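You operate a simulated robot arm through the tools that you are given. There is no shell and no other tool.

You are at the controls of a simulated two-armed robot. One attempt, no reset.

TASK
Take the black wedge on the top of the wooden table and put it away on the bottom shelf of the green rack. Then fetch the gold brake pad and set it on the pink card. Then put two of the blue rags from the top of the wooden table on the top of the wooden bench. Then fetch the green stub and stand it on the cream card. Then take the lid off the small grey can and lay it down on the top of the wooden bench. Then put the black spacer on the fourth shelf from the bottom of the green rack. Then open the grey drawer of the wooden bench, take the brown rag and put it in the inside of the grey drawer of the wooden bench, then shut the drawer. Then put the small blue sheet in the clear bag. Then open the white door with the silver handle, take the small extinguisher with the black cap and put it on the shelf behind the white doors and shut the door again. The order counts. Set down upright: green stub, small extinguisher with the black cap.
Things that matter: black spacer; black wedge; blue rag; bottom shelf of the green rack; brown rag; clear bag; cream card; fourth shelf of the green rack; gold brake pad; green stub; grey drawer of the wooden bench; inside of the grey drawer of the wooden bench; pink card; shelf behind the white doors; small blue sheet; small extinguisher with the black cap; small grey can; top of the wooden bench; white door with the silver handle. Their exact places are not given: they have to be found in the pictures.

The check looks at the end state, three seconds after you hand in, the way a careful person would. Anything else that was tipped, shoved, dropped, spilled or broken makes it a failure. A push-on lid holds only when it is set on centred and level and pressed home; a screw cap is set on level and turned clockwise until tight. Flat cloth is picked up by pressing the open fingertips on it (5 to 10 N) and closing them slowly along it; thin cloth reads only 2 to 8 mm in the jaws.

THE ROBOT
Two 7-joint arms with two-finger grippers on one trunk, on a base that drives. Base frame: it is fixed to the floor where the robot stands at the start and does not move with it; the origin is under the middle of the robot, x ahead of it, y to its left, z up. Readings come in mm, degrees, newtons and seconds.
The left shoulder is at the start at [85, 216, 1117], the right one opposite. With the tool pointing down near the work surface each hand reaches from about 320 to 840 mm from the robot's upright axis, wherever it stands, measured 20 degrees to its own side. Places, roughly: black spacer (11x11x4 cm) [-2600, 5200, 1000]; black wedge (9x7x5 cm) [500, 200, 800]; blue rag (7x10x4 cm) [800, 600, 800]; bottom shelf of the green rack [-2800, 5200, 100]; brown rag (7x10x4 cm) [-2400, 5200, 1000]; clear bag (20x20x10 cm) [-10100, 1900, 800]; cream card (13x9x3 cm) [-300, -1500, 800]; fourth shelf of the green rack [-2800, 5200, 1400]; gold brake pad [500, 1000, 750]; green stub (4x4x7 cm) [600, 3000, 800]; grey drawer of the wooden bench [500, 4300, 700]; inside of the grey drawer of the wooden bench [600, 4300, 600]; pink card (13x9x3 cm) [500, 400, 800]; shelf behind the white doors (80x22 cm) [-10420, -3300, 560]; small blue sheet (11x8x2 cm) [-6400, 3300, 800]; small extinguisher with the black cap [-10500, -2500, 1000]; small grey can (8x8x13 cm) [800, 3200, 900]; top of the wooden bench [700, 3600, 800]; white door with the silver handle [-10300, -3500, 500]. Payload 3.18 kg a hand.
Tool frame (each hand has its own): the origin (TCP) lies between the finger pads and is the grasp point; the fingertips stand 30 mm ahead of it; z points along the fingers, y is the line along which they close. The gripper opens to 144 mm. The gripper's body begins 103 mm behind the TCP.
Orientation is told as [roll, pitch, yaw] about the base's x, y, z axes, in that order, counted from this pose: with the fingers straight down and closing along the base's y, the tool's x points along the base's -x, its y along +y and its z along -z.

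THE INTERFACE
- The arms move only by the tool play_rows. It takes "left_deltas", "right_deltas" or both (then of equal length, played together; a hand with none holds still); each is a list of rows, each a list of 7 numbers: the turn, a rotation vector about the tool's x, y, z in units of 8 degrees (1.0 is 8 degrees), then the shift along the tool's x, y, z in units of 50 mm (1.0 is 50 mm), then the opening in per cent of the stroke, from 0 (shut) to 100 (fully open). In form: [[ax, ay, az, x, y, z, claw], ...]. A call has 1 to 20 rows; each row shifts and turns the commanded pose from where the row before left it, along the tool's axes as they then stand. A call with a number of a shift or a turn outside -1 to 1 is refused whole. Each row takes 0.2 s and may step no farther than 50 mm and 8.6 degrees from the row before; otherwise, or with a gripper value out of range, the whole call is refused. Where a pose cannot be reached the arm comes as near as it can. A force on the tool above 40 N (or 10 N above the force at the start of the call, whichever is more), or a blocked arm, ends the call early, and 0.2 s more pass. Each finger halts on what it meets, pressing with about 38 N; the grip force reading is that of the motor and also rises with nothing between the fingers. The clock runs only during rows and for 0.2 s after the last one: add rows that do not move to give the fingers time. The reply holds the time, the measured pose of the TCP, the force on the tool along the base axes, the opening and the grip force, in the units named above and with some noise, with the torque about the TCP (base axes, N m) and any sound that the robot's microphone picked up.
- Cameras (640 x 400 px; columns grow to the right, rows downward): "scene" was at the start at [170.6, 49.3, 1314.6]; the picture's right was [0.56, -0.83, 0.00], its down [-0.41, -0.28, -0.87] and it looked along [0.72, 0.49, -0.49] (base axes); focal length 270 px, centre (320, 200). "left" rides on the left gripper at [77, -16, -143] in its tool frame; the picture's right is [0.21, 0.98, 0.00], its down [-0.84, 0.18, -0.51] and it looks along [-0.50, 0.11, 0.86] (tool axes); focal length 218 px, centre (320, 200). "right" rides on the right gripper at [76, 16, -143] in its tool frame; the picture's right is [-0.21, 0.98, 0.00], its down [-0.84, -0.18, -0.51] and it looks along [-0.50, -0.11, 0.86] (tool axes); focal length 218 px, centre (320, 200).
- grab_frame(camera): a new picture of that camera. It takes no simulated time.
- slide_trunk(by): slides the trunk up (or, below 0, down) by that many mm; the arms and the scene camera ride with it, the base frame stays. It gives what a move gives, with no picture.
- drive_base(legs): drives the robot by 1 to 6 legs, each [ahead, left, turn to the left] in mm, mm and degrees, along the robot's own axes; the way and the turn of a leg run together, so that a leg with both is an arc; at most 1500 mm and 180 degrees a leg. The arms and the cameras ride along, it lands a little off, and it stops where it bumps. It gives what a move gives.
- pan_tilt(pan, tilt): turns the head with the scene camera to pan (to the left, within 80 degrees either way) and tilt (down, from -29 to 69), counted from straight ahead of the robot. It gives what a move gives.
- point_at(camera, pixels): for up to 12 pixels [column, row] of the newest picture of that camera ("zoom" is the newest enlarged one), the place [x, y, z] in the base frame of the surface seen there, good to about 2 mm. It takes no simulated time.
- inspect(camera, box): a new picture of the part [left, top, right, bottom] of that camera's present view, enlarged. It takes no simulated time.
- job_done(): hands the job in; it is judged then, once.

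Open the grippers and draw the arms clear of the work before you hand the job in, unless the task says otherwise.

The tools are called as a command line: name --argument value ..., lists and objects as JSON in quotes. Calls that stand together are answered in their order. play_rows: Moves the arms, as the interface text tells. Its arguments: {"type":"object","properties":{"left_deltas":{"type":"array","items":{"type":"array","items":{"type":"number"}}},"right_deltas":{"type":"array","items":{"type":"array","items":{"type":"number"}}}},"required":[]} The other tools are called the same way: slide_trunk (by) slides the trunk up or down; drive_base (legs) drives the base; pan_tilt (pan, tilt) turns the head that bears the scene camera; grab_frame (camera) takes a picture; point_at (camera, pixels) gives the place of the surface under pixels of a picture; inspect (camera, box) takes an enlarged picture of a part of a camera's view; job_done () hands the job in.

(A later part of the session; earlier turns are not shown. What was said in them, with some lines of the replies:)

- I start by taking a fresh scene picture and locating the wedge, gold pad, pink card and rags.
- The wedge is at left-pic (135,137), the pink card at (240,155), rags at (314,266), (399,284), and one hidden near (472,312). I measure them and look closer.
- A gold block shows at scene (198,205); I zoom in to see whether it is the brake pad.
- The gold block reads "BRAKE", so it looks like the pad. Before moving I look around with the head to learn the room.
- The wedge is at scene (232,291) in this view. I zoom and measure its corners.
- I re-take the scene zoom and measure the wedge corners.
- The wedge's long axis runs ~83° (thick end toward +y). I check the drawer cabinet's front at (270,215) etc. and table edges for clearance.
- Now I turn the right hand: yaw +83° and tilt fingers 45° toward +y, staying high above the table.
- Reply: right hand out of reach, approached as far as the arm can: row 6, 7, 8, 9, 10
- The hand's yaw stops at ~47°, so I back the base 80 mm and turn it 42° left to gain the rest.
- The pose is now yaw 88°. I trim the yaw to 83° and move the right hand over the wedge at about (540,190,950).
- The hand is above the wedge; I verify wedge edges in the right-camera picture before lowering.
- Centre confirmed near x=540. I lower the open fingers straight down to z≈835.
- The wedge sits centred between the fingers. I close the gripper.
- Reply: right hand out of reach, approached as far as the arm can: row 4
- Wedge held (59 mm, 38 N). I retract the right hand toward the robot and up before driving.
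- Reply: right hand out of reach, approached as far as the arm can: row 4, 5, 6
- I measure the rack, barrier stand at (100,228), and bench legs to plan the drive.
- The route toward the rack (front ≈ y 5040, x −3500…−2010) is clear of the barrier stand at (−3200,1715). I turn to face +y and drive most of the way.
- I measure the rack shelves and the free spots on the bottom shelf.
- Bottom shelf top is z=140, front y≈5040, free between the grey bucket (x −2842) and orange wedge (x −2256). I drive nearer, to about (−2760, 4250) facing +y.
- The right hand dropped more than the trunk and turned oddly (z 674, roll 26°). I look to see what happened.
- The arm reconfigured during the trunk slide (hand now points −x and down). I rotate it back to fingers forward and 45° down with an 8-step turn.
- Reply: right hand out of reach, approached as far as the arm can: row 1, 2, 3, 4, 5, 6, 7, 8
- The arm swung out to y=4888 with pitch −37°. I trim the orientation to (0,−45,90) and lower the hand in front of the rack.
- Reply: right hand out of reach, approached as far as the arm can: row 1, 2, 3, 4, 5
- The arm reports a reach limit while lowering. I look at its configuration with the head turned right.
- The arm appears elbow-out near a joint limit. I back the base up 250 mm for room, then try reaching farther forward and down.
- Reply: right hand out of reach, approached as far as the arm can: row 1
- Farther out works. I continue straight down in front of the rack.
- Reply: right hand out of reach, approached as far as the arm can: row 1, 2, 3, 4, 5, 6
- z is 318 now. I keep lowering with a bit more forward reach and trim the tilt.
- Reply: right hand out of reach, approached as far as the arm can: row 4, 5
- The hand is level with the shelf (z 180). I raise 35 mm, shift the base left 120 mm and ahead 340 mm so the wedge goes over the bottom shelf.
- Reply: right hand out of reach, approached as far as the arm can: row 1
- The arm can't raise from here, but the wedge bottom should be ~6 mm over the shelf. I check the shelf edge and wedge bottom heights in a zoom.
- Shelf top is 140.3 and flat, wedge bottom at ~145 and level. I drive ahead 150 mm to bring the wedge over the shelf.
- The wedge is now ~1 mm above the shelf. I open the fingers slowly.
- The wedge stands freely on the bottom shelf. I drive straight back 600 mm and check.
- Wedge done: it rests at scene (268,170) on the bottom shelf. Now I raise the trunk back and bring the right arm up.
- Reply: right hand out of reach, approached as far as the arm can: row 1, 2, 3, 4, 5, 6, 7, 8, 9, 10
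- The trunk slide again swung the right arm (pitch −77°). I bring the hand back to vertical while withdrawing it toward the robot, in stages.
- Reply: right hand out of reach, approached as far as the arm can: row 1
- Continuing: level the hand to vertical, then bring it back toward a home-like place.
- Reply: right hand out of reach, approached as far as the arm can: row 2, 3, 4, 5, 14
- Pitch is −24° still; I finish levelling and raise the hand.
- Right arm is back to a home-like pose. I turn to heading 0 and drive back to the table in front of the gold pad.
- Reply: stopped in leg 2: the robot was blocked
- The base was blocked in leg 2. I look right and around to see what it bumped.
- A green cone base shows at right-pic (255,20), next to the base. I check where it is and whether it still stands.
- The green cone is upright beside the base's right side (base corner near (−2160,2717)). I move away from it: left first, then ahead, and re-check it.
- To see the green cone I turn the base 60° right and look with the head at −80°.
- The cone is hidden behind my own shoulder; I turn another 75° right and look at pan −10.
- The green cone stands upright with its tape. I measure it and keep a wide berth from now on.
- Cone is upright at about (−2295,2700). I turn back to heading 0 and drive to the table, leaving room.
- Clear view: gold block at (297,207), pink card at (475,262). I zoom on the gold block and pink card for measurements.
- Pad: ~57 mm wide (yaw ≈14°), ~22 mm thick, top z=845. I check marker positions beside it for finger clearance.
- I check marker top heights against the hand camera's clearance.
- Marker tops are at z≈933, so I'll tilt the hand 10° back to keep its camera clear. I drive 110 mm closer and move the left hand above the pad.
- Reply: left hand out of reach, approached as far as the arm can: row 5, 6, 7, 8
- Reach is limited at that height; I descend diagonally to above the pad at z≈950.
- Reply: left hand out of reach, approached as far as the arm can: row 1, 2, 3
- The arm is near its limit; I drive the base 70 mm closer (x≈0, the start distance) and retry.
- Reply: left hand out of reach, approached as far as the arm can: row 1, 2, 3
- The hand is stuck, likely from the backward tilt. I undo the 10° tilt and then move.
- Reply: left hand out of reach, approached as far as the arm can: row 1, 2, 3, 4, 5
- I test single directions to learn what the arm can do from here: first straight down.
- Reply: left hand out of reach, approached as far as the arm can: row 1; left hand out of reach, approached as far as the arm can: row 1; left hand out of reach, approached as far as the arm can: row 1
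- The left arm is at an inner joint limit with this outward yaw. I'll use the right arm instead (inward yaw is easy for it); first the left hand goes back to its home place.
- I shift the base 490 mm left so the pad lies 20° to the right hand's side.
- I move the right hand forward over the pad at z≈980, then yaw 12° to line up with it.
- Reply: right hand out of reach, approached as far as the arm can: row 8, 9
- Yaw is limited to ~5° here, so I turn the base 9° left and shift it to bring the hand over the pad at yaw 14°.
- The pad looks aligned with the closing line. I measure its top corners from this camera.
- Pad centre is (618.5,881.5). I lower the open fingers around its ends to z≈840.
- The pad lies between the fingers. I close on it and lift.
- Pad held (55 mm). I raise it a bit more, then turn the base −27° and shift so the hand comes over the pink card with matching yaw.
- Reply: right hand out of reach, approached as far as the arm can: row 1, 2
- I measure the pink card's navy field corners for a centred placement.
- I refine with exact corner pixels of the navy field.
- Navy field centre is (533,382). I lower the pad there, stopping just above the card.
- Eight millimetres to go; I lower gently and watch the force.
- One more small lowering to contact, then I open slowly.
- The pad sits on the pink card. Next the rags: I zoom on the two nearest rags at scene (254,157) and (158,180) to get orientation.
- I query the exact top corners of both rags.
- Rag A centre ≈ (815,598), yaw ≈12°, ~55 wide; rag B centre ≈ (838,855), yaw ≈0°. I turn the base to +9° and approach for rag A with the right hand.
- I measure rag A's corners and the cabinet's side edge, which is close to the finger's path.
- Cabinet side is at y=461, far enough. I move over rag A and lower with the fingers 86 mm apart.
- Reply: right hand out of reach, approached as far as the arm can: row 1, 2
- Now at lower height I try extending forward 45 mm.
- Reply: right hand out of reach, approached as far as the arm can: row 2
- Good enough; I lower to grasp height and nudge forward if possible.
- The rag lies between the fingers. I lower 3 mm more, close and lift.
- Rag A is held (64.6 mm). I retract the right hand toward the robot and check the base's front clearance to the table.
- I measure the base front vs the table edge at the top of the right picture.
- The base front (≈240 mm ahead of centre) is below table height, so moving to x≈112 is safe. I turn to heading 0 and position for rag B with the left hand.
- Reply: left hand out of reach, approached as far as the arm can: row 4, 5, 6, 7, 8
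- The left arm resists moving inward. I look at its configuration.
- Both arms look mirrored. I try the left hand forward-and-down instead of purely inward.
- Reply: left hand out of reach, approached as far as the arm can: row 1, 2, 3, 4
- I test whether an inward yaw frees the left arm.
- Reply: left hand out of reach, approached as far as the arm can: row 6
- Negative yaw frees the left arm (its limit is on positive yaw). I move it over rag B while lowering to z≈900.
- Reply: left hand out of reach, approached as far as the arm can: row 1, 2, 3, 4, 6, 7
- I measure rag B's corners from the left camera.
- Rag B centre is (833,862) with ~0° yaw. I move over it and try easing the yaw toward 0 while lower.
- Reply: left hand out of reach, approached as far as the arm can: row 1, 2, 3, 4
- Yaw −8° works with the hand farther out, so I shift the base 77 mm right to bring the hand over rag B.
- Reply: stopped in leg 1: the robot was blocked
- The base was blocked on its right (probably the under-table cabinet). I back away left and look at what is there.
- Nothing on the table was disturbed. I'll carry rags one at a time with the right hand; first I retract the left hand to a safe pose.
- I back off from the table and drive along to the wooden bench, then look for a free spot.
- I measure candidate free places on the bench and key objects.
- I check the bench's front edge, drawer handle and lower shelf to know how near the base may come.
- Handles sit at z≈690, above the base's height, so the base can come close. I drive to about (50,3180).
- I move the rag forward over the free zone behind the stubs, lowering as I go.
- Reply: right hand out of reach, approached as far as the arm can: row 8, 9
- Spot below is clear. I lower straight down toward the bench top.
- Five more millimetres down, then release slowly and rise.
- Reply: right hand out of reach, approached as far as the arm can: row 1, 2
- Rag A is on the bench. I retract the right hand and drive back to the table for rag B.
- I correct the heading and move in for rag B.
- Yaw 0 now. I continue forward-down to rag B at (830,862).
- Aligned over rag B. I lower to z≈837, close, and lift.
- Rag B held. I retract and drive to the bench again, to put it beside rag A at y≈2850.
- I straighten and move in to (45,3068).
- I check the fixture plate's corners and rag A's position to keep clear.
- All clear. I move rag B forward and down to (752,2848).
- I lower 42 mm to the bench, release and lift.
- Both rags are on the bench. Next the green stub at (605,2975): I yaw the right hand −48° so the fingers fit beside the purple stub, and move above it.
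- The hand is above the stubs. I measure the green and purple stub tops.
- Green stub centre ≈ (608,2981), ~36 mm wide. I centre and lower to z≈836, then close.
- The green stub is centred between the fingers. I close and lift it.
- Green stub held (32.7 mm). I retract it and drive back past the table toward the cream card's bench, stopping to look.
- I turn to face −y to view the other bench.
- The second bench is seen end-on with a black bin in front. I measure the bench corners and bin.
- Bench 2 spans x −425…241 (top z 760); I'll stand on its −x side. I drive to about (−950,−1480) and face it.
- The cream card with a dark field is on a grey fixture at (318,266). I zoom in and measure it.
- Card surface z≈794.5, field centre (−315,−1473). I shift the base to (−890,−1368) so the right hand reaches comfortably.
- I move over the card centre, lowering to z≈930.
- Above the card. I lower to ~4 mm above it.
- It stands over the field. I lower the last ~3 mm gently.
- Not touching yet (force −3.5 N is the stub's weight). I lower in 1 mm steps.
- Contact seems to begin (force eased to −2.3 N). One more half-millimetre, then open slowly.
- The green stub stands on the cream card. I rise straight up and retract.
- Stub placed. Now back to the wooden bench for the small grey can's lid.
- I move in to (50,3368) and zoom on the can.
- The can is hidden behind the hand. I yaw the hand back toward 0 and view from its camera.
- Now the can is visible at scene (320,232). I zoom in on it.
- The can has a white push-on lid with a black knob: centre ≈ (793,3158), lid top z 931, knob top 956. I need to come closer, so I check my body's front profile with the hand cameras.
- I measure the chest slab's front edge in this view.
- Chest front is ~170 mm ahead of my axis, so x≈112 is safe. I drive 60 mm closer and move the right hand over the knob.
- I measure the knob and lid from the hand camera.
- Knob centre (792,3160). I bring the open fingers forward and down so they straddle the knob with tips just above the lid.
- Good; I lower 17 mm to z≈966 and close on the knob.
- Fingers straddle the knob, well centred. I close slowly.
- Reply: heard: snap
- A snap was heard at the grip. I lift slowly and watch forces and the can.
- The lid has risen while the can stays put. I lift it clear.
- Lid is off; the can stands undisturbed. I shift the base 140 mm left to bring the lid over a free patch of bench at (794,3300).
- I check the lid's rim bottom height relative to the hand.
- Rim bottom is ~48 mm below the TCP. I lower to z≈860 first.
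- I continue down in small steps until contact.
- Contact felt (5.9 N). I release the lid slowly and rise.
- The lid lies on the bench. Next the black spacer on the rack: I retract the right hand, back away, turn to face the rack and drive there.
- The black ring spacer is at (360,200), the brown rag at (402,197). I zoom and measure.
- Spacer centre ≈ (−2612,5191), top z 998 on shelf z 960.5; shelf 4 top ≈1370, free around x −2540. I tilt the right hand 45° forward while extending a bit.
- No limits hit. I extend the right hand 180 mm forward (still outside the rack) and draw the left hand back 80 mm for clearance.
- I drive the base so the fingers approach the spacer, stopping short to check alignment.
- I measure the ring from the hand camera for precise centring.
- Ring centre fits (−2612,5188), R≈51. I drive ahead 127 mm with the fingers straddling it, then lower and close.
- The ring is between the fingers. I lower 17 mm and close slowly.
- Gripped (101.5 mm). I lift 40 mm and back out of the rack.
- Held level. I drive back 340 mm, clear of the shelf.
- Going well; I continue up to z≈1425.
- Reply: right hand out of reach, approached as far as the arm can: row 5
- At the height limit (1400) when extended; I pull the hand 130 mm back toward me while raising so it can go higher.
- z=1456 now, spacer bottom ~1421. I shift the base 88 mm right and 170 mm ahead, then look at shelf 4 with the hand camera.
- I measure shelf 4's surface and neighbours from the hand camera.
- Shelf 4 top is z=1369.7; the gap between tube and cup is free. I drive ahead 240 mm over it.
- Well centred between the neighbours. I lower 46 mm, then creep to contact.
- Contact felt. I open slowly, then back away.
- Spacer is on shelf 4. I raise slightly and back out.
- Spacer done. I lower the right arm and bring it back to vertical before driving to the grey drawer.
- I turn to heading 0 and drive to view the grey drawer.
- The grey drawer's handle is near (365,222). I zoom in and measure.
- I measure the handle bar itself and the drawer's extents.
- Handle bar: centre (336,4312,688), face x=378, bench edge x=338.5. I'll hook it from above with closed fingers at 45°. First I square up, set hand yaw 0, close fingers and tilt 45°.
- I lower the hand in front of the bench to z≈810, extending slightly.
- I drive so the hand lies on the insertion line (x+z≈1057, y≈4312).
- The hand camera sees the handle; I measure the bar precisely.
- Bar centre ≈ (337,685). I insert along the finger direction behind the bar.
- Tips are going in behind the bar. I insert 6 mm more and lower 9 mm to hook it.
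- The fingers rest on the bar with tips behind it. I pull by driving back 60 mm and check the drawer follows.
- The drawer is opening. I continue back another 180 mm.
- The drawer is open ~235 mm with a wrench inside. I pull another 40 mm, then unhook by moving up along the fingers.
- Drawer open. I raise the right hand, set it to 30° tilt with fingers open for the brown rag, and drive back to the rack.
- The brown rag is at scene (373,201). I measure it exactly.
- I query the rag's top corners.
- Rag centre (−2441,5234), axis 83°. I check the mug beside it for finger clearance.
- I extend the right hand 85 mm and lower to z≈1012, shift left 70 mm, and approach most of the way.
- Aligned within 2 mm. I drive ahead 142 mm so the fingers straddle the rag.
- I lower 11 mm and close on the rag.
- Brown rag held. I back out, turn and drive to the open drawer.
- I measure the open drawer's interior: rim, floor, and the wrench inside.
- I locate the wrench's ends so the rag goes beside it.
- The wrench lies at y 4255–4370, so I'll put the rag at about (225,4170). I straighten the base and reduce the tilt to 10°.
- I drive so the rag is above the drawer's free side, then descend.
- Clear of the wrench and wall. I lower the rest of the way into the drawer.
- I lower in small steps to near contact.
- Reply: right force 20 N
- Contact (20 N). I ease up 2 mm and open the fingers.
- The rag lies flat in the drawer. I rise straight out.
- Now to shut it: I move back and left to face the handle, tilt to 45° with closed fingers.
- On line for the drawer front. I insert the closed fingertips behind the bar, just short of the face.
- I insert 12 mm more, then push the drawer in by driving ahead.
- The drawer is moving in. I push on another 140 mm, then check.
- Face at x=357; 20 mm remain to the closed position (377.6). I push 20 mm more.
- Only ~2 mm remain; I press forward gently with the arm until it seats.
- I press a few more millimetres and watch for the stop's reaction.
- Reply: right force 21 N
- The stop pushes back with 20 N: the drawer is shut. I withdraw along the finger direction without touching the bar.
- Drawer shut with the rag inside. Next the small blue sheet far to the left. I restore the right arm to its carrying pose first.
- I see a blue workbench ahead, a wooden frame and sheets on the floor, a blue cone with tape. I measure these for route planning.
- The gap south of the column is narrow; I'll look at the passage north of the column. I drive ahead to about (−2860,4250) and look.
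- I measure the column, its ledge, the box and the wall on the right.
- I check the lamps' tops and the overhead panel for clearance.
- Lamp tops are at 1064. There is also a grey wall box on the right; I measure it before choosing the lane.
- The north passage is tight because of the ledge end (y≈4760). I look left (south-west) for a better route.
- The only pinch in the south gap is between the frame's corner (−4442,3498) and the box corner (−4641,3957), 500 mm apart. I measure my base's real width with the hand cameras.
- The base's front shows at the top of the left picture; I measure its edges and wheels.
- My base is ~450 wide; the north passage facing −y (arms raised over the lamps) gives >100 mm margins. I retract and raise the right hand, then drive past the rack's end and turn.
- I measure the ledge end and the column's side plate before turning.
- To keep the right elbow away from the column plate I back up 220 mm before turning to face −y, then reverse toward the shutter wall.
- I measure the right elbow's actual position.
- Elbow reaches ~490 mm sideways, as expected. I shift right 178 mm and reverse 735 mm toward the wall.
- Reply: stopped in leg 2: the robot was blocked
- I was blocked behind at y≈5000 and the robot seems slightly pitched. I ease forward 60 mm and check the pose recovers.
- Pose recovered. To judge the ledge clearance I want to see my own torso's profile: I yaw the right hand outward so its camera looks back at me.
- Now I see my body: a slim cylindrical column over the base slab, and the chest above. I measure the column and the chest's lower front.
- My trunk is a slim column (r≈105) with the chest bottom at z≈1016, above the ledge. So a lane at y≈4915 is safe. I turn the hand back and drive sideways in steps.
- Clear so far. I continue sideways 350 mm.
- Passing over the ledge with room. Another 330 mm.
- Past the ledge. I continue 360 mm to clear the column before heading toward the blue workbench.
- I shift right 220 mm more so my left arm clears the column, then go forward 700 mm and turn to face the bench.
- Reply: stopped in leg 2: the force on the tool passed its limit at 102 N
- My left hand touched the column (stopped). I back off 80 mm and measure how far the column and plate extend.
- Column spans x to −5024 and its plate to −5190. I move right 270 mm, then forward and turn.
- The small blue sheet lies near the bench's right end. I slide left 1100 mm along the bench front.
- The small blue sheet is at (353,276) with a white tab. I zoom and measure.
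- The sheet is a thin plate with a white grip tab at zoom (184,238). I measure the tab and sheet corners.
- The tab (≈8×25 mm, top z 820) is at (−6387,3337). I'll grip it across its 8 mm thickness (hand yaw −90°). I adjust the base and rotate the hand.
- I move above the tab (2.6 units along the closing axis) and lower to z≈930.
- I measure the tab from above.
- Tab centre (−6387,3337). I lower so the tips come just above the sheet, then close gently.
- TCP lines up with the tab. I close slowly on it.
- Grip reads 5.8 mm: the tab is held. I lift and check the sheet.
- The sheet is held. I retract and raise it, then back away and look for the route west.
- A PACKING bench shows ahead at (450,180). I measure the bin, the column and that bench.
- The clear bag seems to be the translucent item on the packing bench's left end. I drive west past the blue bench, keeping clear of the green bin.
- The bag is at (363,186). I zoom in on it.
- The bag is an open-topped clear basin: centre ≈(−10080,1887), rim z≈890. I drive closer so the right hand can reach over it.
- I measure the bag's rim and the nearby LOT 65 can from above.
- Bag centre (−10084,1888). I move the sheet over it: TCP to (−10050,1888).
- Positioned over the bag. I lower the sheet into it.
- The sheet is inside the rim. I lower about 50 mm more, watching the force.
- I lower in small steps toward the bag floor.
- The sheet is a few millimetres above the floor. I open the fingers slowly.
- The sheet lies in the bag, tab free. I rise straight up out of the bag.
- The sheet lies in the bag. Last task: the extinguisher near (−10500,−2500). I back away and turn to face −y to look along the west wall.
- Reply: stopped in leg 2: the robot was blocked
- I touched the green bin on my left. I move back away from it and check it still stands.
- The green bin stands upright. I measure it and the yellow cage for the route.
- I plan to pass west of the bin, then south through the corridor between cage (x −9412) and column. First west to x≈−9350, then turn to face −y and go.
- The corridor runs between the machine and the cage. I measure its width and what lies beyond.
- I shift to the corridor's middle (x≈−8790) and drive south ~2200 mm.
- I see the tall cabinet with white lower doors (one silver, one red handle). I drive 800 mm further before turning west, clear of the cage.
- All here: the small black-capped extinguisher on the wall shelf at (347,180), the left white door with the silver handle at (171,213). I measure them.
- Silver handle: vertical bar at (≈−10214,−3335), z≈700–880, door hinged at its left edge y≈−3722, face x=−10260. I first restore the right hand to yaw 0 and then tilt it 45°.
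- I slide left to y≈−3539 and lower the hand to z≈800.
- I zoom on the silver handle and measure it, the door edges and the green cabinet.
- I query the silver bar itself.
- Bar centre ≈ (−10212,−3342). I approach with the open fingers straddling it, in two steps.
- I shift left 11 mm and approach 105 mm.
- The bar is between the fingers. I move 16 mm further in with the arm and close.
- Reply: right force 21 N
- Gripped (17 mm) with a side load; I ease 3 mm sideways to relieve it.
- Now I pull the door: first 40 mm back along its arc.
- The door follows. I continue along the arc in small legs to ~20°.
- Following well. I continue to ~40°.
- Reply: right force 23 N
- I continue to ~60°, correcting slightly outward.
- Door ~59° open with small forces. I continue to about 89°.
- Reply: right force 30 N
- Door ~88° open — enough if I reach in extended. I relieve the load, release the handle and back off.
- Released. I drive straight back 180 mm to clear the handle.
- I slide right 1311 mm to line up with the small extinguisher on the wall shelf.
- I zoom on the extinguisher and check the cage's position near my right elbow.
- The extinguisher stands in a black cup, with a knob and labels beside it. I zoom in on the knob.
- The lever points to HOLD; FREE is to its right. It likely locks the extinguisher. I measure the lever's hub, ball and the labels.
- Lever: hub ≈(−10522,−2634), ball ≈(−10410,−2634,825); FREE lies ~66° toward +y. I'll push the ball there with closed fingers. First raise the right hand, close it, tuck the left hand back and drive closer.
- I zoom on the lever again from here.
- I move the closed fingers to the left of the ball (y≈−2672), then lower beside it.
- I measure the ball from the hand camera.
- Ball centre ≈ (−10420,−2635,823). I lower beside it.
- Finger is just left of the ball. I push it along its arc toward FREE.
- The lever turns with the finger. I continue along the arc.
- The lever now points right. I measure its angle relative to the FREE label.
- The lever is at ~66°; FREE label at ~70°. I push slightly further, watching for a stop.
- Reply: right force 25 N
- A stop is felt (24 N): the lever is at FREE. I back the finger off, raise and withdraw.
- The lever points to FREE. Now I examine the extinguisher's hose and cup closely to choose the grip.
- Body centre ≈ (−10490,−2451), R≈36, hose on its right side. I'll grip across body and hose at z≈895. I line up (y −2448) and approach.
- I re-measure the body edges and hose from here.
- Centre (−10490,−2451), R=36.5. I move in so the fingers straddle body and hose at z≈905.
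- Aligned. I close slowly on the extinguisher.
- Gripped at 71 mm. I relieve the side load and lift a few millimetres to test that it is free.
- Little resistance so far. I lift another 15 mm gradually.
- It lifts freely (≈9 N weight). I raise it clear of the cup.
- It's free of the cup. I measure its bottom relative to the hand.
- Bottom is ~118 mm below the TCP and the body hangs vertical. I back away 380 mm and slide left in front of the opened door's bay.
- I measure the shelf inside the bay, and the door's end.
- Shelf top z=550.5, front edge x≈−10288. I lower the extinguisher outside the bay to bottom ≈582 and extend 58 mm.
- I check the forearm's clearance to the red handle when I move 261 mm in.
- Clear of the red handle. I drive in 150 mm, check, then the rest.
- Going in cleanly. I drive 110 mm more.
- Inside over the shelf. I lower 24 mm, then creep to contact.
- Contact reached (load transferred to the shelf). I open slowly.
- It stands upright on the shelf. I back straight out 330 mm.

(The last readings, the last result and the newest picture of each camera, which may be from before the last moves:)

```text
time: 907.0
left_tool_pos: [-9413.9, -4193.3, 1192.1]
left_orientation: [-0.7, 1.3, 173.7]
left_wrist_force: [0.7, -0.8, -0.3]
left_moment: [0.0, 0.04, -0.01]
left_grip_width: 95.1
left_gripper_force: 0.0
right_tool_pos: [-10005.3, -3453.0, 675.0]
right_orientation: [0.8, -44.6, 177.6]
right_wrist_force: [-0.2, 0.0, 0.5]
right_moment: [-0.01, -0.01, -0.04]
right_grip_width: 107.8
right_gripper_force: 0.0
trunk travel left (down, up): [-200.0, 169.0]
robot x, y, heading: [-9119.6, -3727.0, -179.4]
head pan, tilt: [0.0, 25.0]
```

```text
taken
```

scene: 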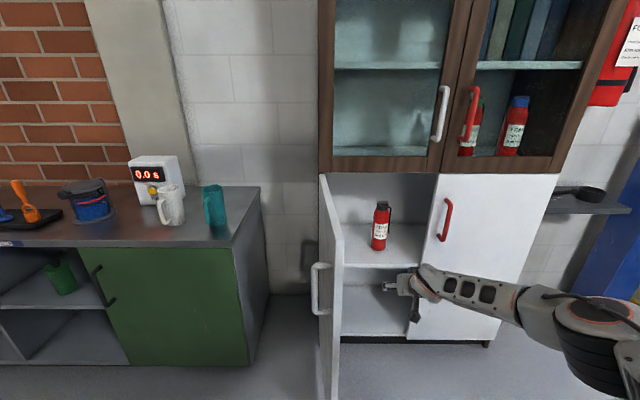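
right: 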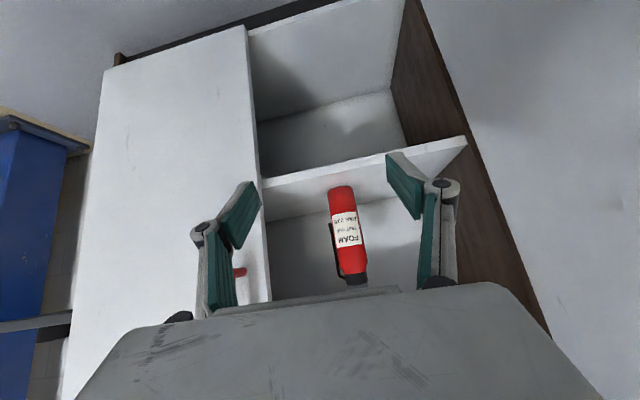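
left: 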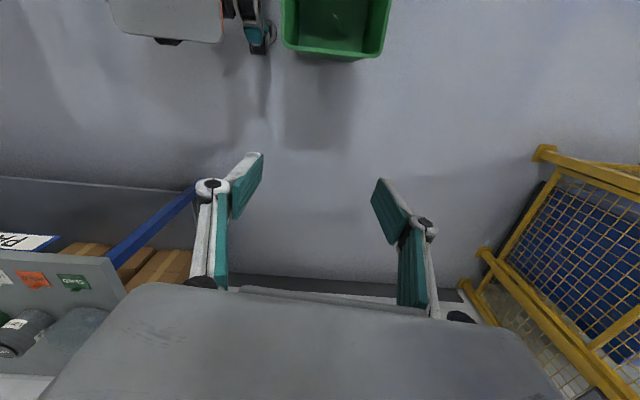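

Extinguisher stands upright at (382,225). Now I shut the door by re-gripping the silver handle. I retract/raise the hand, then position in front of the handle.

play_rows --right_deltas '[[0, 0, 0, 0.174, 0, -0.88, 60], [0, 0, 0, 0.174, 0, -0.88, 45], [0, 0, 0, 0.174, 0, -0.88, 45], [0, 0, 0, 0.174, 0, -0.88, 45], [0, 0, 0, 0.174, 0, -0.88, 45], [0, 0, 0, 0, 0, 0, 45]]'

drive_base --legs '[[-160, 0, 0], [0, 310, 0]]'

grab_frame --camera "right"

grab_frame --camera "scene"

```text
time: 908.4
left_tool_pos: [-9415.4, -4193.6, 1192.3]
left_orientation: [-0.7, 1.3, 173.8]
left_wrist_force: [0.5, 0.1, -0.7]
left_moment: [-0.01, -0.03, -0.01]
left_grip_width: 95.1
left_gripper_force: 0.0
right_tool_pos: [-9820.1, -3458.0, 796.3]
right_orientation: [0.8, -44.7, 177.5]
right_wrist_force: [0.6, -0.1, 0.0]
right_moment: [0.02, 0.03, 0.04]
right_grip_width: 65.0
right_gripper_force: 0.1
trunk travel left (down, up): [-200.0, 169.0]
robot x, y, heading: [-9120.2, -3727.2, -179.3]
head pan, tilt: [0.0, 25.0]
```

```text
time: 912.7
left_tool_pos: [-9251.5, -4498.2, 1192.4]
left_orientation: [-0.8, 1.4, 173.7]
left_wrist_force: [-0.5, -0.3, 0.4]
left_moment: [0.0, 0.02, -0.01]
left_grip_width: 95.0
left_gripper_force: 0.0
right_tool_pos: [-9659.0, -3763.5, 798.3]
right_orientation: [0.7, -44.7, 177.5]
right_wrist_force: [0.2, -0.6, -0.2]
right_moment: [0.01, -0.03, 0.01]
right_grip_width: 64.7
right_gripper_force: 0.0
trunk travel left (down, up): [-200.0, 169.0]
robot x, y, heading: [-8958.8, -4030.6, -179.5]
head pan, tilt: [0.0, 25.0]
```

```text
taken
```

right: 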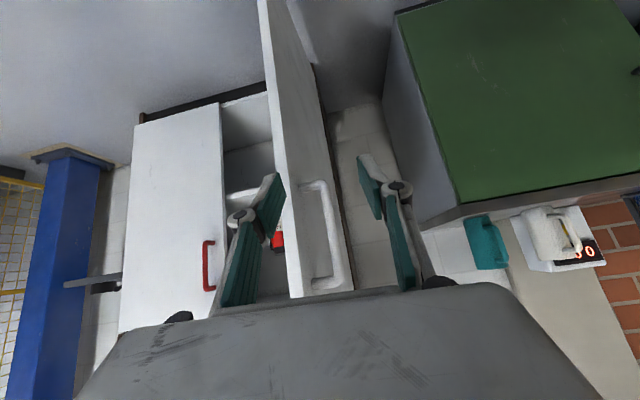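

```text
taken
```

scene: 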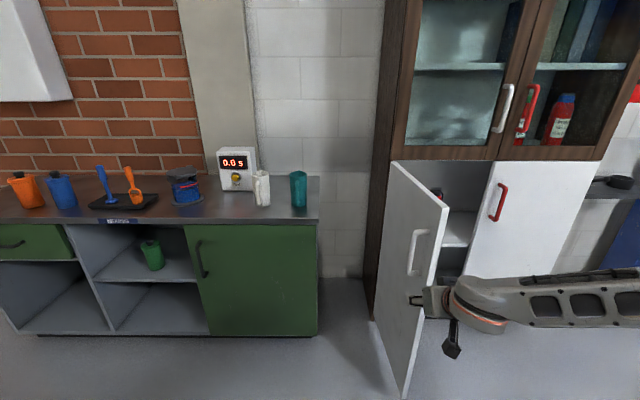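

I measure the handle bar's position now.

point_at --camera "right" --pixels '[[333, 230], [338, 250], [328, 210], [300, 230], [296, 260], [325, 186], [290, 200]]'

inspect --camera "right" --box '[240, 150, 400, 310]'

```text
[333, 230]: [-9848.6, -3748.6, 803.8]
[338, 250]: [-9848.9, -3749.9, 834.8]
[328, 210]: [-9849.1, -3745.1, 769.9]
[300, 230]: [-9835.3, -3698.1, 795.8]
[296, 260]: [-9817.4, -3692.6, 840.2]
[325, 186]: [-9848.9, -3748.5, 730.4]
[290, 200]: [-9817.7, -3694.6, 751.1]
```

```text
2.50 times, centred on (320, 230) of right
```

zoom: 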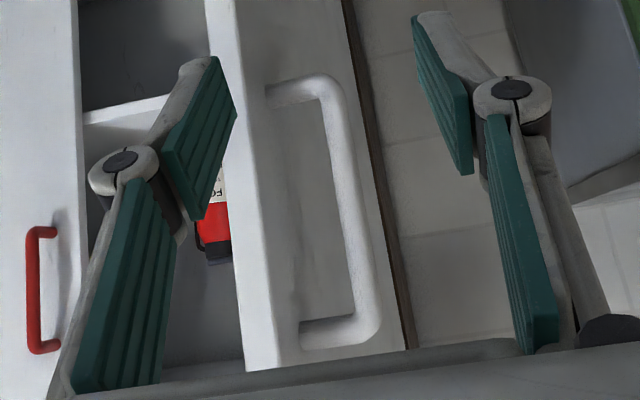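

Bar centre ≈ (−9856,−3748). I narrow the fingers to ~48 mm, shift 15 mm right and approach.

play_rows --right_deltas '[[0, 0, 0, 0, 0, 0, 34], [0, 0, 0, 0, 0, 0, 34]]'

drive_base --legs '[[0, -15, 0], [150, 0, 0]]'

grab_frame --camera "right"

inspect --camera "right" --box '[240, 100, 400, 300]'

```text
time: 913.3
left_tool_pos: [-9253.2, -4497.9, 1192.2]
left_orientation: [-0.8, 1.4, 173.7]
left_wrist_force: [0.1, 0.5, 0.3]
left_moment: [-0.03, 0.01, 0.01]
left_grip_width: 95.0
left_gripper_force: 0.1
right_tool_pos: [-9657.7, -3762.7, 799.2]
right_orientation: [0.8, -44.7, 177.5]
right_wrist_force: [0.7, 0.4, -0.3]
right_moment: [-0.03, -0.01, -0.01]
right_grip_width: 49.1
right_gripper_force: 0.1
trunk travel left (down, up): [-200.0, 169.0]
robot x, y, heading: [-8958.1, -4033.5, -179.5]
head pan, tilt: [0.0, 25.0]
```

```text
time: 915.1
left_tool_pos: [-9405.7, -4483.7, 1191.8]
left_orientation: [-0.7, 1.3, 173.6]
left_wrist_force: [-0.2, 0.4, -0.5]
left_moment: [-0.02, -0.05, -0.01]
left_grip_width: 95.0
left_gripper_force: 0.0
right_tool_pos: [-9809.7, -3747.5, 798.4]
right_orientation: [0.8, -44.7, 177.5]
right_wrist_force: [-0.7, -0.2, -0.4]
right_moment: [-0.01, 0.0, 0.03]
right_grip_width: 49.2
right_gripper_force: 0.1
trunk travel left (down, up): [-200.0, 169.0]
robot x, y, heading: [-9109.6, -4020.5, -179.7]
head pan, tilt: [0.0, 25.0]
```

```text
taken
```

right: 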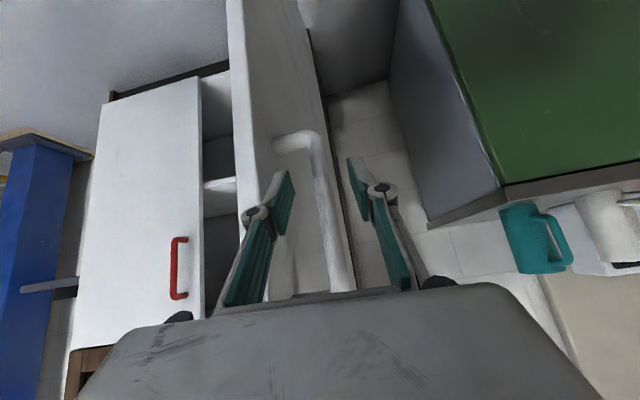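

```text
2.00 times, centred on (320, 200) of right
```

zoom: 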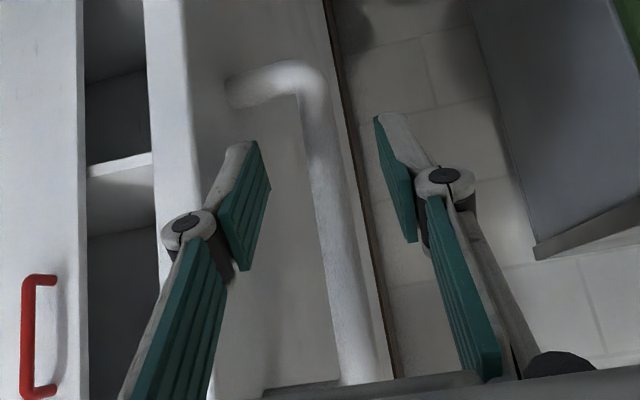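

The bar is centred between the fingers. I go 45 mm further and close.

drive_base --legs '[[45, 0, 0]]'

play_rows --right_deltas '[[0, 0, 0, 0, 0, 0, 25], [0, 0, 0, 0, 0, 0, 18], [0, 0, 0, 0, 0, 0, 12], [0, 0, 0, 0, 0, 0, 5], [0, 0, 0, 0, 0, 0, 0], [0, 0, 0, 0, 0, 0, 0]]'

grab_frame --camera "right"

```text
time: 916.0
left_tool_pos: [-9449.6, -4484.8, 1192.7]
left_orientation: [-0.7, 1.4, 173.6]
left_wrist_force: [-1.0, 0.5, -0.6]
left_moment: [0.02, -0.06, -0.01]
left_grip_width: 95.1
left_gripper_force: 0.0
right_tool_pos: [-9854.7, -3747.5, 797.7]
right_orientation: [0.9, -44.6, 177.4]
right_wrist_force: [-0.4, 0.3, 0.0]
right_moment: [-0.03, -0.02, 0.01]
right_grip_width: 49.1
right_gripper_force: 0.0
trunk travel left (down, up): [-200.0, 169.0]
robot x, y, heading: [-9154.1, -4017.5, -179.6]
head pan, tilt: [0.0, 25.0]
```

```text
time: 917.4
left_tool_pos: [-9449.3, -4484.1, 1191.2]
left_orientation: [-0.7, 1.3, 173.6]
left_wrist_force: [0.4, -0.2, 0.6]
left_moment: [-0.02, 0.02, -0.01]
left_grip_width: 95.0
left_gripper_force: 0.1
right_tool_pos: [-9854.4, -3748.8, 798.5]
right_orientation: [0.8, -44.7, 177.4]
right_wrist_force: [-0.9, 0.5, 0.0]
right_moment: [0.0, 0.05, -0.01]
right_grip_width: 16.6
right_gripper_force: 44.6
trunk travel left (down, up): [-200.0, 169.0]
robot x, y, heading: [-9152.4, -4017.2, -179.8]
head pan, tilt: [0.0, 25.0]
```

```text
taken
```

right: 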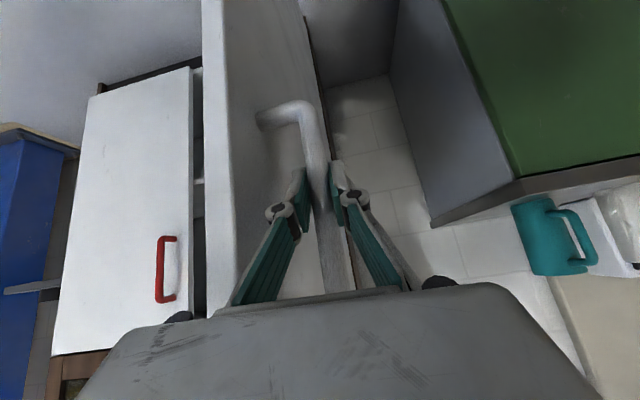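

Gripped. From the gripped points the hinge is at about (−10266,−3747), radius 411. I swing the door back along that arc, first 30°.

drive_base --legs '[[6, -73, 0], [18, -69, 0], [30, -65, 0]]'

grab_frame --camera "right"

```text
time: 920.4
left_tool_pos: [-9504.3, -4278.8, 1192.2]
left_orientation: [-0.8, 1.3, 173.6]
left_wrist_force: [0.1, -0.7, 0.6]
left_moment: [-0.04, -0.03, 0.0]
left_grip_width: 95.1
left_gripper_force: 0.0
right_tool_pos: [-9907.8, -3541.9, 798.1]
right_orientation: [0.8, -44.8, 177.2]
right_wrist_force: [-7.8, -5.0, -0.4]
right_moment: [0.12, -0.39, 0.03]
right_grip_width: 16.6
right_gripper_force: 45.6
trunk travel left (down, up): [-200.0, 169.0]
robot x, y, heading: [-9210.0, -3811.1, -179.6]
head pan, tilt: [0.0, 25.0]
```

```text
taken
```

right: 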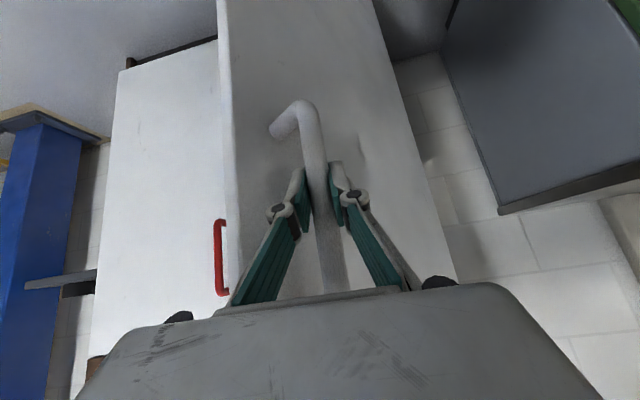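

Smooth. I continue to about 22° open.

drive_base --legs '[[42, -58, 0], [51, -50, 0], [59, -41, 0]]'

grab_frame --camera "right"

```text
time: 923.0
left_tool_pos: [-9655.8, -4129.7, 1192.9]
left_orientation: [-0.6, 1.2, 173.4]
left_wrist_force: [0.2, 0.3, -0.3]
left_moment: [0.0, -0.02, 0.01]
left_grip_width: 95.0
left_gripper_force: 0.1
right_tool_pos: [-10059.4, -3392.1, 798.1]
right_orientation: [0.9, -44.7, 177.2]
right_wrist_force: [10.4, 17.5, 5.2]
right_moment: [0.57, -1.2, 0.19]
right_grip_width: 16.2
right_gripper_force: 45.5
trunk travel left (down, up): [-200.0, 169.0]
robot x, y, heading: [-9364.3, -3666.7, -180.0]
head pan, tilt: [0.0, 25.0]
```

```text
taken
```

right: 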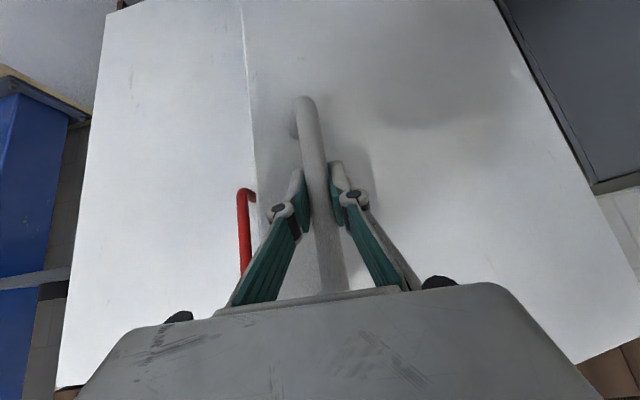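

I continue the last part of the arc to nearly closed.

drive_base --legs '[[63, -32, 0], [54, -17, 0]]'

grab_frame --camera "right"

```text
time: 924.5
left_tool_pos: [-9773.5, -4083.4, 1191.9]
left_orientation: [-0.8, 1.3, 173.5]
left_wrist_force: [-0.3, -0.4, -0.6]
left_moment: [0.01, -0.05, -0.04]
left_grip_width: 95.1
left_gripper_force: 0.1
right_tool_pos: [-10177.6, -3347.1, 799.7]
right_orientation: [0.8, -44.7, 177.3]
right_wrist_force: [-0.8, -4.4, 3.8]
right_moment: [0.37, -0.9, 0.13]
right_grip_width: 16.1
right_gripper_force: 45.1
trunk travel left (down, up): [-200.0, 169.0]
robot x, y, heading: [-9471.1, -3613.9, -179.9]
head pan, tilt: [0.0, 25.0]
```

```text
taken
```

right: 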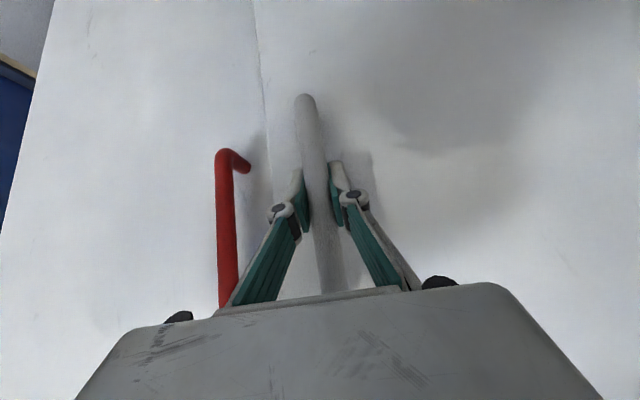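

About 33 mm remain. I move 26 mm, then press the rest with the arm.

drive_base --legs '[[26, -5, 0]]'

play_rows --right_deltas '[[0, 0, 0, -0.06, -0.02, 0.06, 0], [0, 0, 0, 0, 0, 0, 0]]'

play_rows --right_deltas '[[0, 0, 0, -0.05, 0, 0.05, 0], [0, 0, 0, 0, 0, 0, 0]]'

grab_frame --camera "right"

point_at --camera "right" --pixels '[[200, 100], [150, 250], [300, 50], [400, 150], [450, 250], [350, 80]]'

```text
time: 925.3
left_tool_pos: [-9800.7, -4077.2, 1192.1]
left_orientation: [-0.7, 1.3, 173.5]
left_wrist_force: [-0.8, -0.1, -0.6]
left_moment: [0.02, -0.02, 0.03]
left_grip_width: 95.0
left_gripper_force: 0.1
right_tool_pos: [-10204.0, -3342.2, 798.5]
right_orientation: [0.7, -44.8, 177.4]
right_wrist_force: [0.1, -0.2, 3.7]
right_moment: [0.4, -1.0, 0.2]
right_grip_width: 16.2
right_gripper_force: 44.7
trunk travel left (down, up): [-200.0, 169.0]
robot x, y, heading: [-9502.0, -3608.3, -179.7]
head pan, tilt: [0.0, 25.0]
```

```text
time: 925.9
left_tool_pos: [-9799.1, -4077.9, 1191.5]
left_orientation: [-0.7, 1.4, 173.5]
left_wrist_force: [-0.4, -0.3, 0.3]
left_moment: [-0.02, 0.01, 0.0]
left_grip_width: 94.9
left_gripper_force: 0.0
right_tool_pos: [-10207.4, -3341.5, 798.1]
right_orientation: [0.8, -44.7, 177.6]
right_wrist_force: [-1.2, -2.2, -4.4]
right_moment: [0.45, 0.47, 0.04]
right_grip_width: 16.0
right_gripper_force: 45.2
trunk travel left (down, up): [-200.0, 169.0]
robot x, y, heading: [-9503.6, -3610.9, -180.0]
head pan, tilt: [0.0, 25.0]
```

```text
time: 926.5
left_tool_pos: [-9799.7, -4078.1, 1192.1]
left_orientation: [-0.7, 1.3, 173.6]
left_wrist_force: [-1.1, -1.0, 0.4]
left_moment: [-0.01, 0.01, 0.02]
left_grip_width: 94.9
left_gripper_force: 0.1
right_tool_pos: [-10211.3, -3340.9, 797.1]
right_orientation: [0.8, -44.6, 177.4]
right_wrist_force: [-1.2, -2.4, -2.8]
right_moment: [0.39, -0.14, 0.02]
right_grip_width: 16.3
right_gripper_force: 45.5
trunk travel left (down, up): [-200.0, 169.0]
robot x, y, heading: [-9504.6, -3613.0, -179.7]
head pan, tilt: [0.0, 25.0]
```

```text
taken
```

right: 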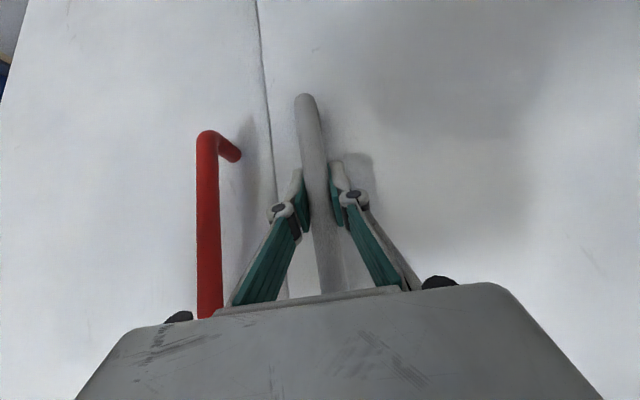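

```text
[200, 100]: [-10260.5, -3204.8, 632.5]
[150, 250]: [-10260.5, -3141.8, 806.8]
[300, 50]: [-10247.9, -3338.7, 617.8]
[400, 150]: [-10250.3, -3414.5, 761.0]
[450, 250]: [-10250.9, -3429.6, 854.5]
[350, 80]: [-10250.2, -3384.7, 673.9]
```

The door is still ~11 mm ajar. I press further in small steps until the stop.

play_rows --right_deltas '[[0, 0, 0, -0.06, -0.01, 0.06, 0], [0, 0, 0, 0, 0, 0, 0]]'

play_rows --right_deltas '[[0, 0, 0, -0.06, -0.01, 0.06, 0], [0, 0, 0, 0, 0, 0, 0]]'

grab_frame --camera "right"

point_at --camera "right" --pixels '[[200, 100], [300, 50], [400, 150], [450, 250], [350, 80], [280, 100], [230, 60]]'

```text
time: 927.1
left_tool_pos: [-9799.7, -4078.6, 1191.1]
left_orientation: [-0.7, 1.3, 173.5]
left_wrist_force: [-0.1, -0.6, -0.2]
left_moment: [0.0, 0.03, 0.01]
left_grip_width: 95.1
left_gripper_force: 0.1
right_tool_pos: [-10215.3, -3340.8, 798.4]
right_orientation: [0.8, -44.7, 177.3]
right_wrist_force: [-1.7, -1.9, -5.0]
right_moment: [0.36, 0.03, -0.03]
right_grip_width: 16.1
right_gripper_force: 45.2
trunk travel left (down, up): [-200.0, 169.0]
robot x, y, heading: [-9505.4, -3610.3, -179.8]
head pan, tilt: [0.0, 25.0]
```

```text
time: 927.7
left_tool_pos: [-9799.9, -4077.3, 1191.5]
left_orientation: [-0.8, 1.3, 173.5]
left_wrist_force: [0.1, 0.0, -0.3]
left_moment: [0.04, 0.0, 0.04]
left_grip_width: 94.9
left_gripper_force: 0.1
right_tool_pos: [-10219.8, -3340.0, 798.3]
right_orientation: [0.8, -44.7, 177.4]
right_wrist_force: [-1.2, -1.3, -5.1]
right_moment: [0.39, 0.35, 0.05]
right_grip_width: 16.1
right_gripper_force: 45.4
trunk travel left (down, up): [-200.0, 169.0]
robot x, y, heading: [-9507.1, -3612.5, -179.9]
head pan, tilt: [0.0, 25.0]
```

```text
taken
```

right: 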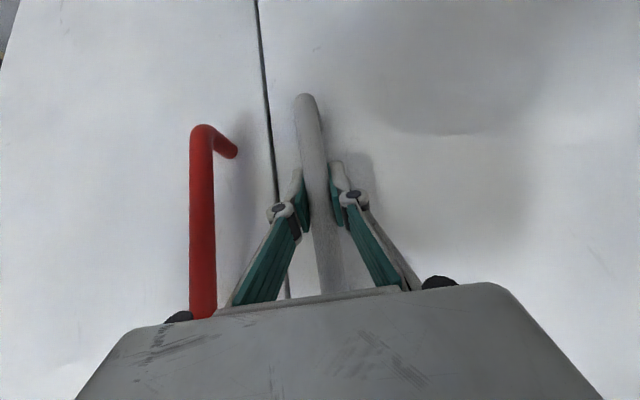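

```text
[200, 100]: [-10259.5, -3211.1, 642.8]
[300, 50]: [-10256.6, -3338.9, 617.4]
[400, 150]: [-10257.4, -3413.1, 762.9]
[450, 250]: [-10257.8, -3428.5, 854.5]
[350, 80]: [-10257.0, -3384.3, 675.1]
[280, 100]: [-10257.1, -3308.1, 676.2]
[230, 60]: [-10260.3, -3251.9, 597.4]
```

Three millimetres left; one more press, watching the force.

play_rows --right_deltas '[[0, 0, 0, -0.05, -0.01, 0.05, 0], [0, 0, 0, 0, 0, 0, 0]]'

play_rows --right_deltas '[[0, 0, 0, -0.05, -0.01, 0.05, 0], [0, 0, 0, 0, 0, 0, 0]]'

grab_frame --camera "right"

point_at --camera "right" --pixels '[[200, 100], [300, 50], [400, 150], [450, 250], [350, 80], [280, 100], [230, 60]]'

```text
time: 928.3
left_tool_pos: [-9799.4, -4078.0, 1191.4]
left_orientation: [-0.7, 1.3, 173.6]
left_wrist_force: [-0.6, -0.1, -0.2]
left_moment: [-0.02, -0.01, 0.06]
left_grip_width: 95.1
left_gripper_force: 0.1
right_tool_pos: [-10222.8, -3338.6, 798.8]
right_orientation: [0.8, -44.6, 177.4]
right_wrist_force: [0.0, -2.6, -6.9]
right_moment: [0.38, 0.32, 0.01]
right_grip_width: 16.0
right_gripper_force: 45.5
trunk travel left (down, up): [-200.0, 169.0]
robot x, y, heading: [-9502.9, -3610.4, -180.0]
head pan, tilt: [0.0, 25.0]
```

```text
time: 928.9
left_tool_pos: [-9797.3, -4078.6, 1192.4]
left_orientation: [-0.7, 1.2, 173.4]
left_wrist_force: [-0.9, 0.6, -1.2]
left_moment: [0.01, 0.02, -0.01]
left_grip_width: 94.9
left_gripper_force: 0.0
right_tool_pos: [-10223.0, -3339.5, 797.2]
right_orientation: [0.9, -44.6, 177.4]
right_wrist_force: [19.7, -4.7, -2.9]
right_moment: [0.4, -0.21, 0.02]
right_grip_width: 16.2
right_gripper_force: 45.2
trunk travel left (down, up): [-200.0, 169.0]
robot x, y, heading: [-9501.3, -3613.0, -179.8]
head pan, tilt: [0.0, 25.0]
```

```text
taken
```

right: 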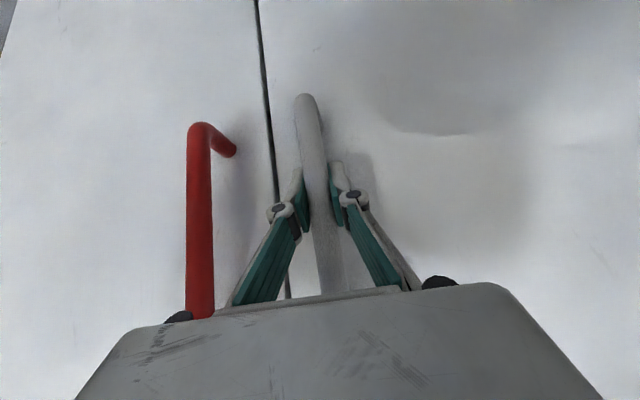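

```text
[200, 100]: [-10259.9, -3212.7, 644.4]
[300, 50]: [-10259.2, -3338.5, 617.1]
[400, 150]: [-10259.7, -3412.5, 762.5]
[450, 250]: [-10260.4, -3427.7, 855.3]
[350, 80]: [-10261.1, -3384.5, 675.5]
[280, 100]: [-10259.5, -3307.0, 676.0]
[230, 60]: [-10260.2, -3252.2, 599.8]
```

The stop pushes back (20 N) and the face reads x=−10260: shut. I open the fingers and back straight away.

play_rows --right_deltas '[[0, 0, 0, 0, 0, 0, 14], [0, 0, 0, 0, 0, 0, 22], [0, 0, 0, 0, 0, 0, 32], [0, 0, 0, 0, 0, 0, 40], [0, 0, 0, 0, 0, 0, 40]]'

grab_frame --camera "right"

point_at --camera "right" --pixels '[[200, 100], [300, 50], [400, 150], [450, 250], [280, 100]]'

```text
time: 930.1
left_tool_pos: [-9798.6, -4077.6, 1191.5]
left_orientation: [-0.7, 1.3, 173.5]
left_wrist_force: [-1.2, 0.0, 0.4]
left_moment: [-0.01, 0.0, -0.02]
left_grip_width: 94.9
left_gripper_force: 0.1
right_tool_pos: [-10225.7, -3338.3, 799.5]
right_orientation: [0.8, -44.8, 177.4]
right_wrist_force: [-0.9, -0.3, -0.5]
right_moment: [0.0, -0.01, 0.04]
right_grip_width: 57.7
right_gripper_force: 0.1
trunk travel left (down, up): [-200.0, 169.0]
robot x, y, heading: [-9503.3, -3611.5, -179.7]
head pan, tilt: [0.0, 25.0]
```

```text
taken
```

right: 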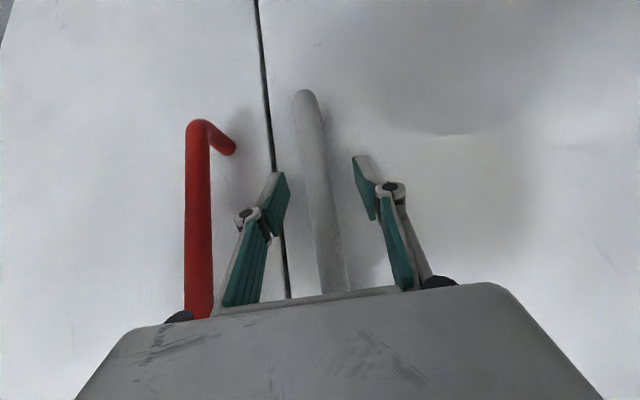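

```text
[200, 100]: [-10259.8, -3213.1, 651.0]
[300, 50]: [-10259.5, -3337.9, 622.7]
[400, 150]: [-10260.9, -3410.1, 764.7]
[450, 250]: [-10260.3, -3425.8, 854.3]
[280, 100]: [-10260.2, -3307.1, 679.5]
```

Door stays shut (x≈−10260). I drive back 350 mm and check the cabinet.

drive_base --legs '[[-400, 0, 0]]'

grab_frame --camera "scene"

point_at --camera "scene" --pixels '[[340, 230], [360, 300], [330, 190], [420, 230], [320, 330]]'

```text
time: 932.6
left_tool_pos: [-9396.1, -4076.7, 1193.1]
left_orientation: [-0.7, 1.2, 173.7]
left_wrist_force: [0.5, -0.8, 0.5]
left_moment: [0.0, 0.02, -0.02]
left_grip_width: 94.9
left_gripper_force: 0.1
right_tool_pos: [-9824.0, -3339.4, 799.7]
right_orientation: [0.9, -44.7, 177.6]
right_wrist_force: [0.5, 0.8, -0.7]
right_moment: [0.02, -0.03, -0.01]
right_grip_width: 57.5
right_gripper_force: 0.1
trunk travel left (down, up): [-200.0, 169.0]
robot x, y, heading: [-9100.5, -3609.2, -179.4]
head pan, tilt: [0.0, 25.0]
```

```text
taken
```

scene: 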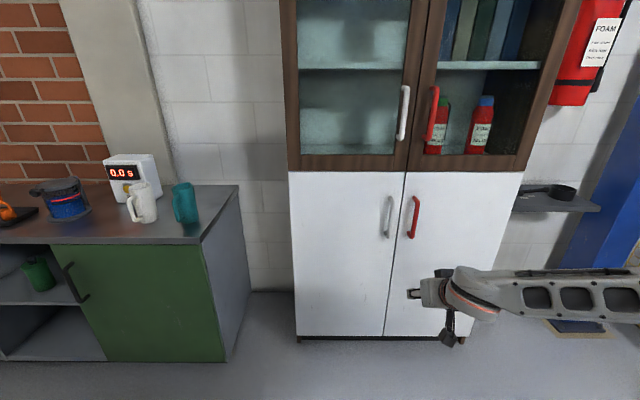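

```text
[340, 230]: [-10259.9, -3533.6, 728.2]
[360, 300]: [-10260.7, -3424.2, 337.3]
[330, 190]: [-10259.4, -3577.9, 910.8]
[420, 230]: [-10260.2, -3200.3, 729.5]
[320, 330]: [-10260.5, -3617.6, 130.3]
```

Everything is in place: door shut, extinguisher inside. I open the grippers fully and draw the arms back clear before handing in.

play_rows --right_deltas '[[0, 0, 0, -0.4, 0, -0.5, 70], [0, 0, 0, -0.4, 0, -0.5, 90], [0, 0, 0, -0.4, 0, -0.5, 95], [0, 0, 0, 0, 0, 0, 95]]' --left_deltas '[[0, 0, 0, 0, 0, 0, 80], [0, 0, 0, 0, 0, 0, 95], [0, 0, 0, 0, 0, 0, 95], [0, 0, 0, 0, 0, 0, 95]]'

drive_base --legs '[[-150, 0, 0]]'

grab_frame --camera "scene"

```text
time: 933.6
left_tool_pos: [-9395.6, -4076.8, 1191.5]
left_orientation: [-0.7, 1.4, 173.6]
left_wrist_force: [0.4, -0.7, -0.1]
left_moment: [0.02, -0.07, 0.04]
left_grip_width: 136.8
left_gripper_force: 0.0
right_tool_pos: [-9814.4, -3336.2, 894.8]
right_orientation: [0.8, -44.7, 177.7]
right_wrist_force: [0.4, 0.5, -0.6]
right_moment: [0.0, 0.01, -0.03]
right_grip_width: 136.7
right_gripper_force: 0.0
trunk travel left (down, up): [-200.0, 169.0]
robot x, y, heading: [-9102.4, -3606.9, -179.9]
head pan, tilt: [0.0, 25.0]
```

```text
time: 935.0
left_tool_pos: [-9242.6, -4075.3, 1192.8]
left_orientation: [-0.7, 1.2, 173.6]
left_wrist_force: [0.6, -0.6, 0.1]
left_moment: [0.0, 0.03, -0.02]
left_grip_width: 136.8
left_gripper_force: 0.1
right_tool_pos: [-9662.1, -3334.2, 894.8]
right_orientation: [0.8, -44.8, 177.5]
right_wrist_force: [-0.4, -0.2, 0.4]
right_moment: [-0.02, -0.01, 0.02]
right_grip_width: 136.7
right_gripper_force: 0.1
trunk travel left (down, up): [-200.0, 169.0]
robot x, y, heading: [-8948.6, -3607.9, -179.5]
head pan, tilt: [0.0, 25.0]
```

```text
taken
```

scene: 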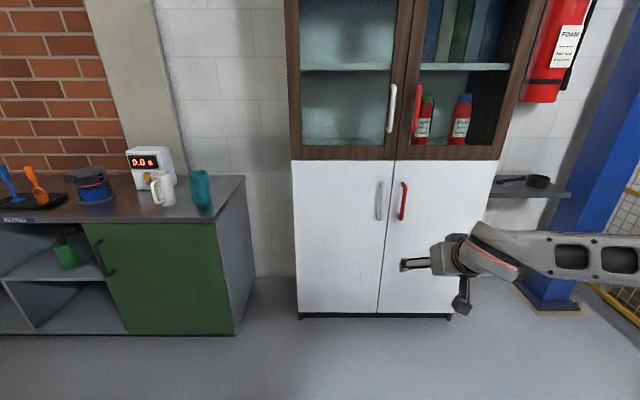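

The white door is shut, both hands are empty and clear, and every step was done in order. I hand the job in.

job_done

```text
The job is handed in.
```

I finished all nine steps in the order you gave and handed the job in. I don't have the verdict.

- **Black wedge:** it is on the bottom shelf of the green rack.
- **Gold brake pad:** I took this to be the gold block marked "BRAKE" on the wooden table. It is on the pink card.
- **Blue rags:** two rags from the table are on top of the wooden bench.
- **Green stub:** it stands upright on the cream card.
- **Small grey can:** the lid is off and lies on the bench. The can did not move.
- **Black spacer:** it is on the fourth shelf of the green rack.
- **Brown rag:** it lies flat in the grey drawer next to the wrench that was already there. The drawer is shut.
- **Small blue sheet:** it is in the clear bag.
- **Small extinguisher:** it stands upright on the shelf behind the white doors. The door is shut.

Some things could count against the result:

- **Cone and bin:** I bumped the green cone and the green bin while driving. Both were upright when I looked afterwards. I can't rule out a small shift of the cone.
- **Under the wooden table:** I touched something there that I never saw, probably the cabinet. Everything on the table was still in place.
- **Blue column:** my left hand hit it hard enough to trip the force limit (102 N). The lamp and plug on its ledge were still standing.
- **Wall behind:** I backed into it once near the rack.
- **Extinguisher lever:** the extinguisher's holder has a HOLD/FREE lever. I turned it to FREE to lift the extinguisher out and left it there.
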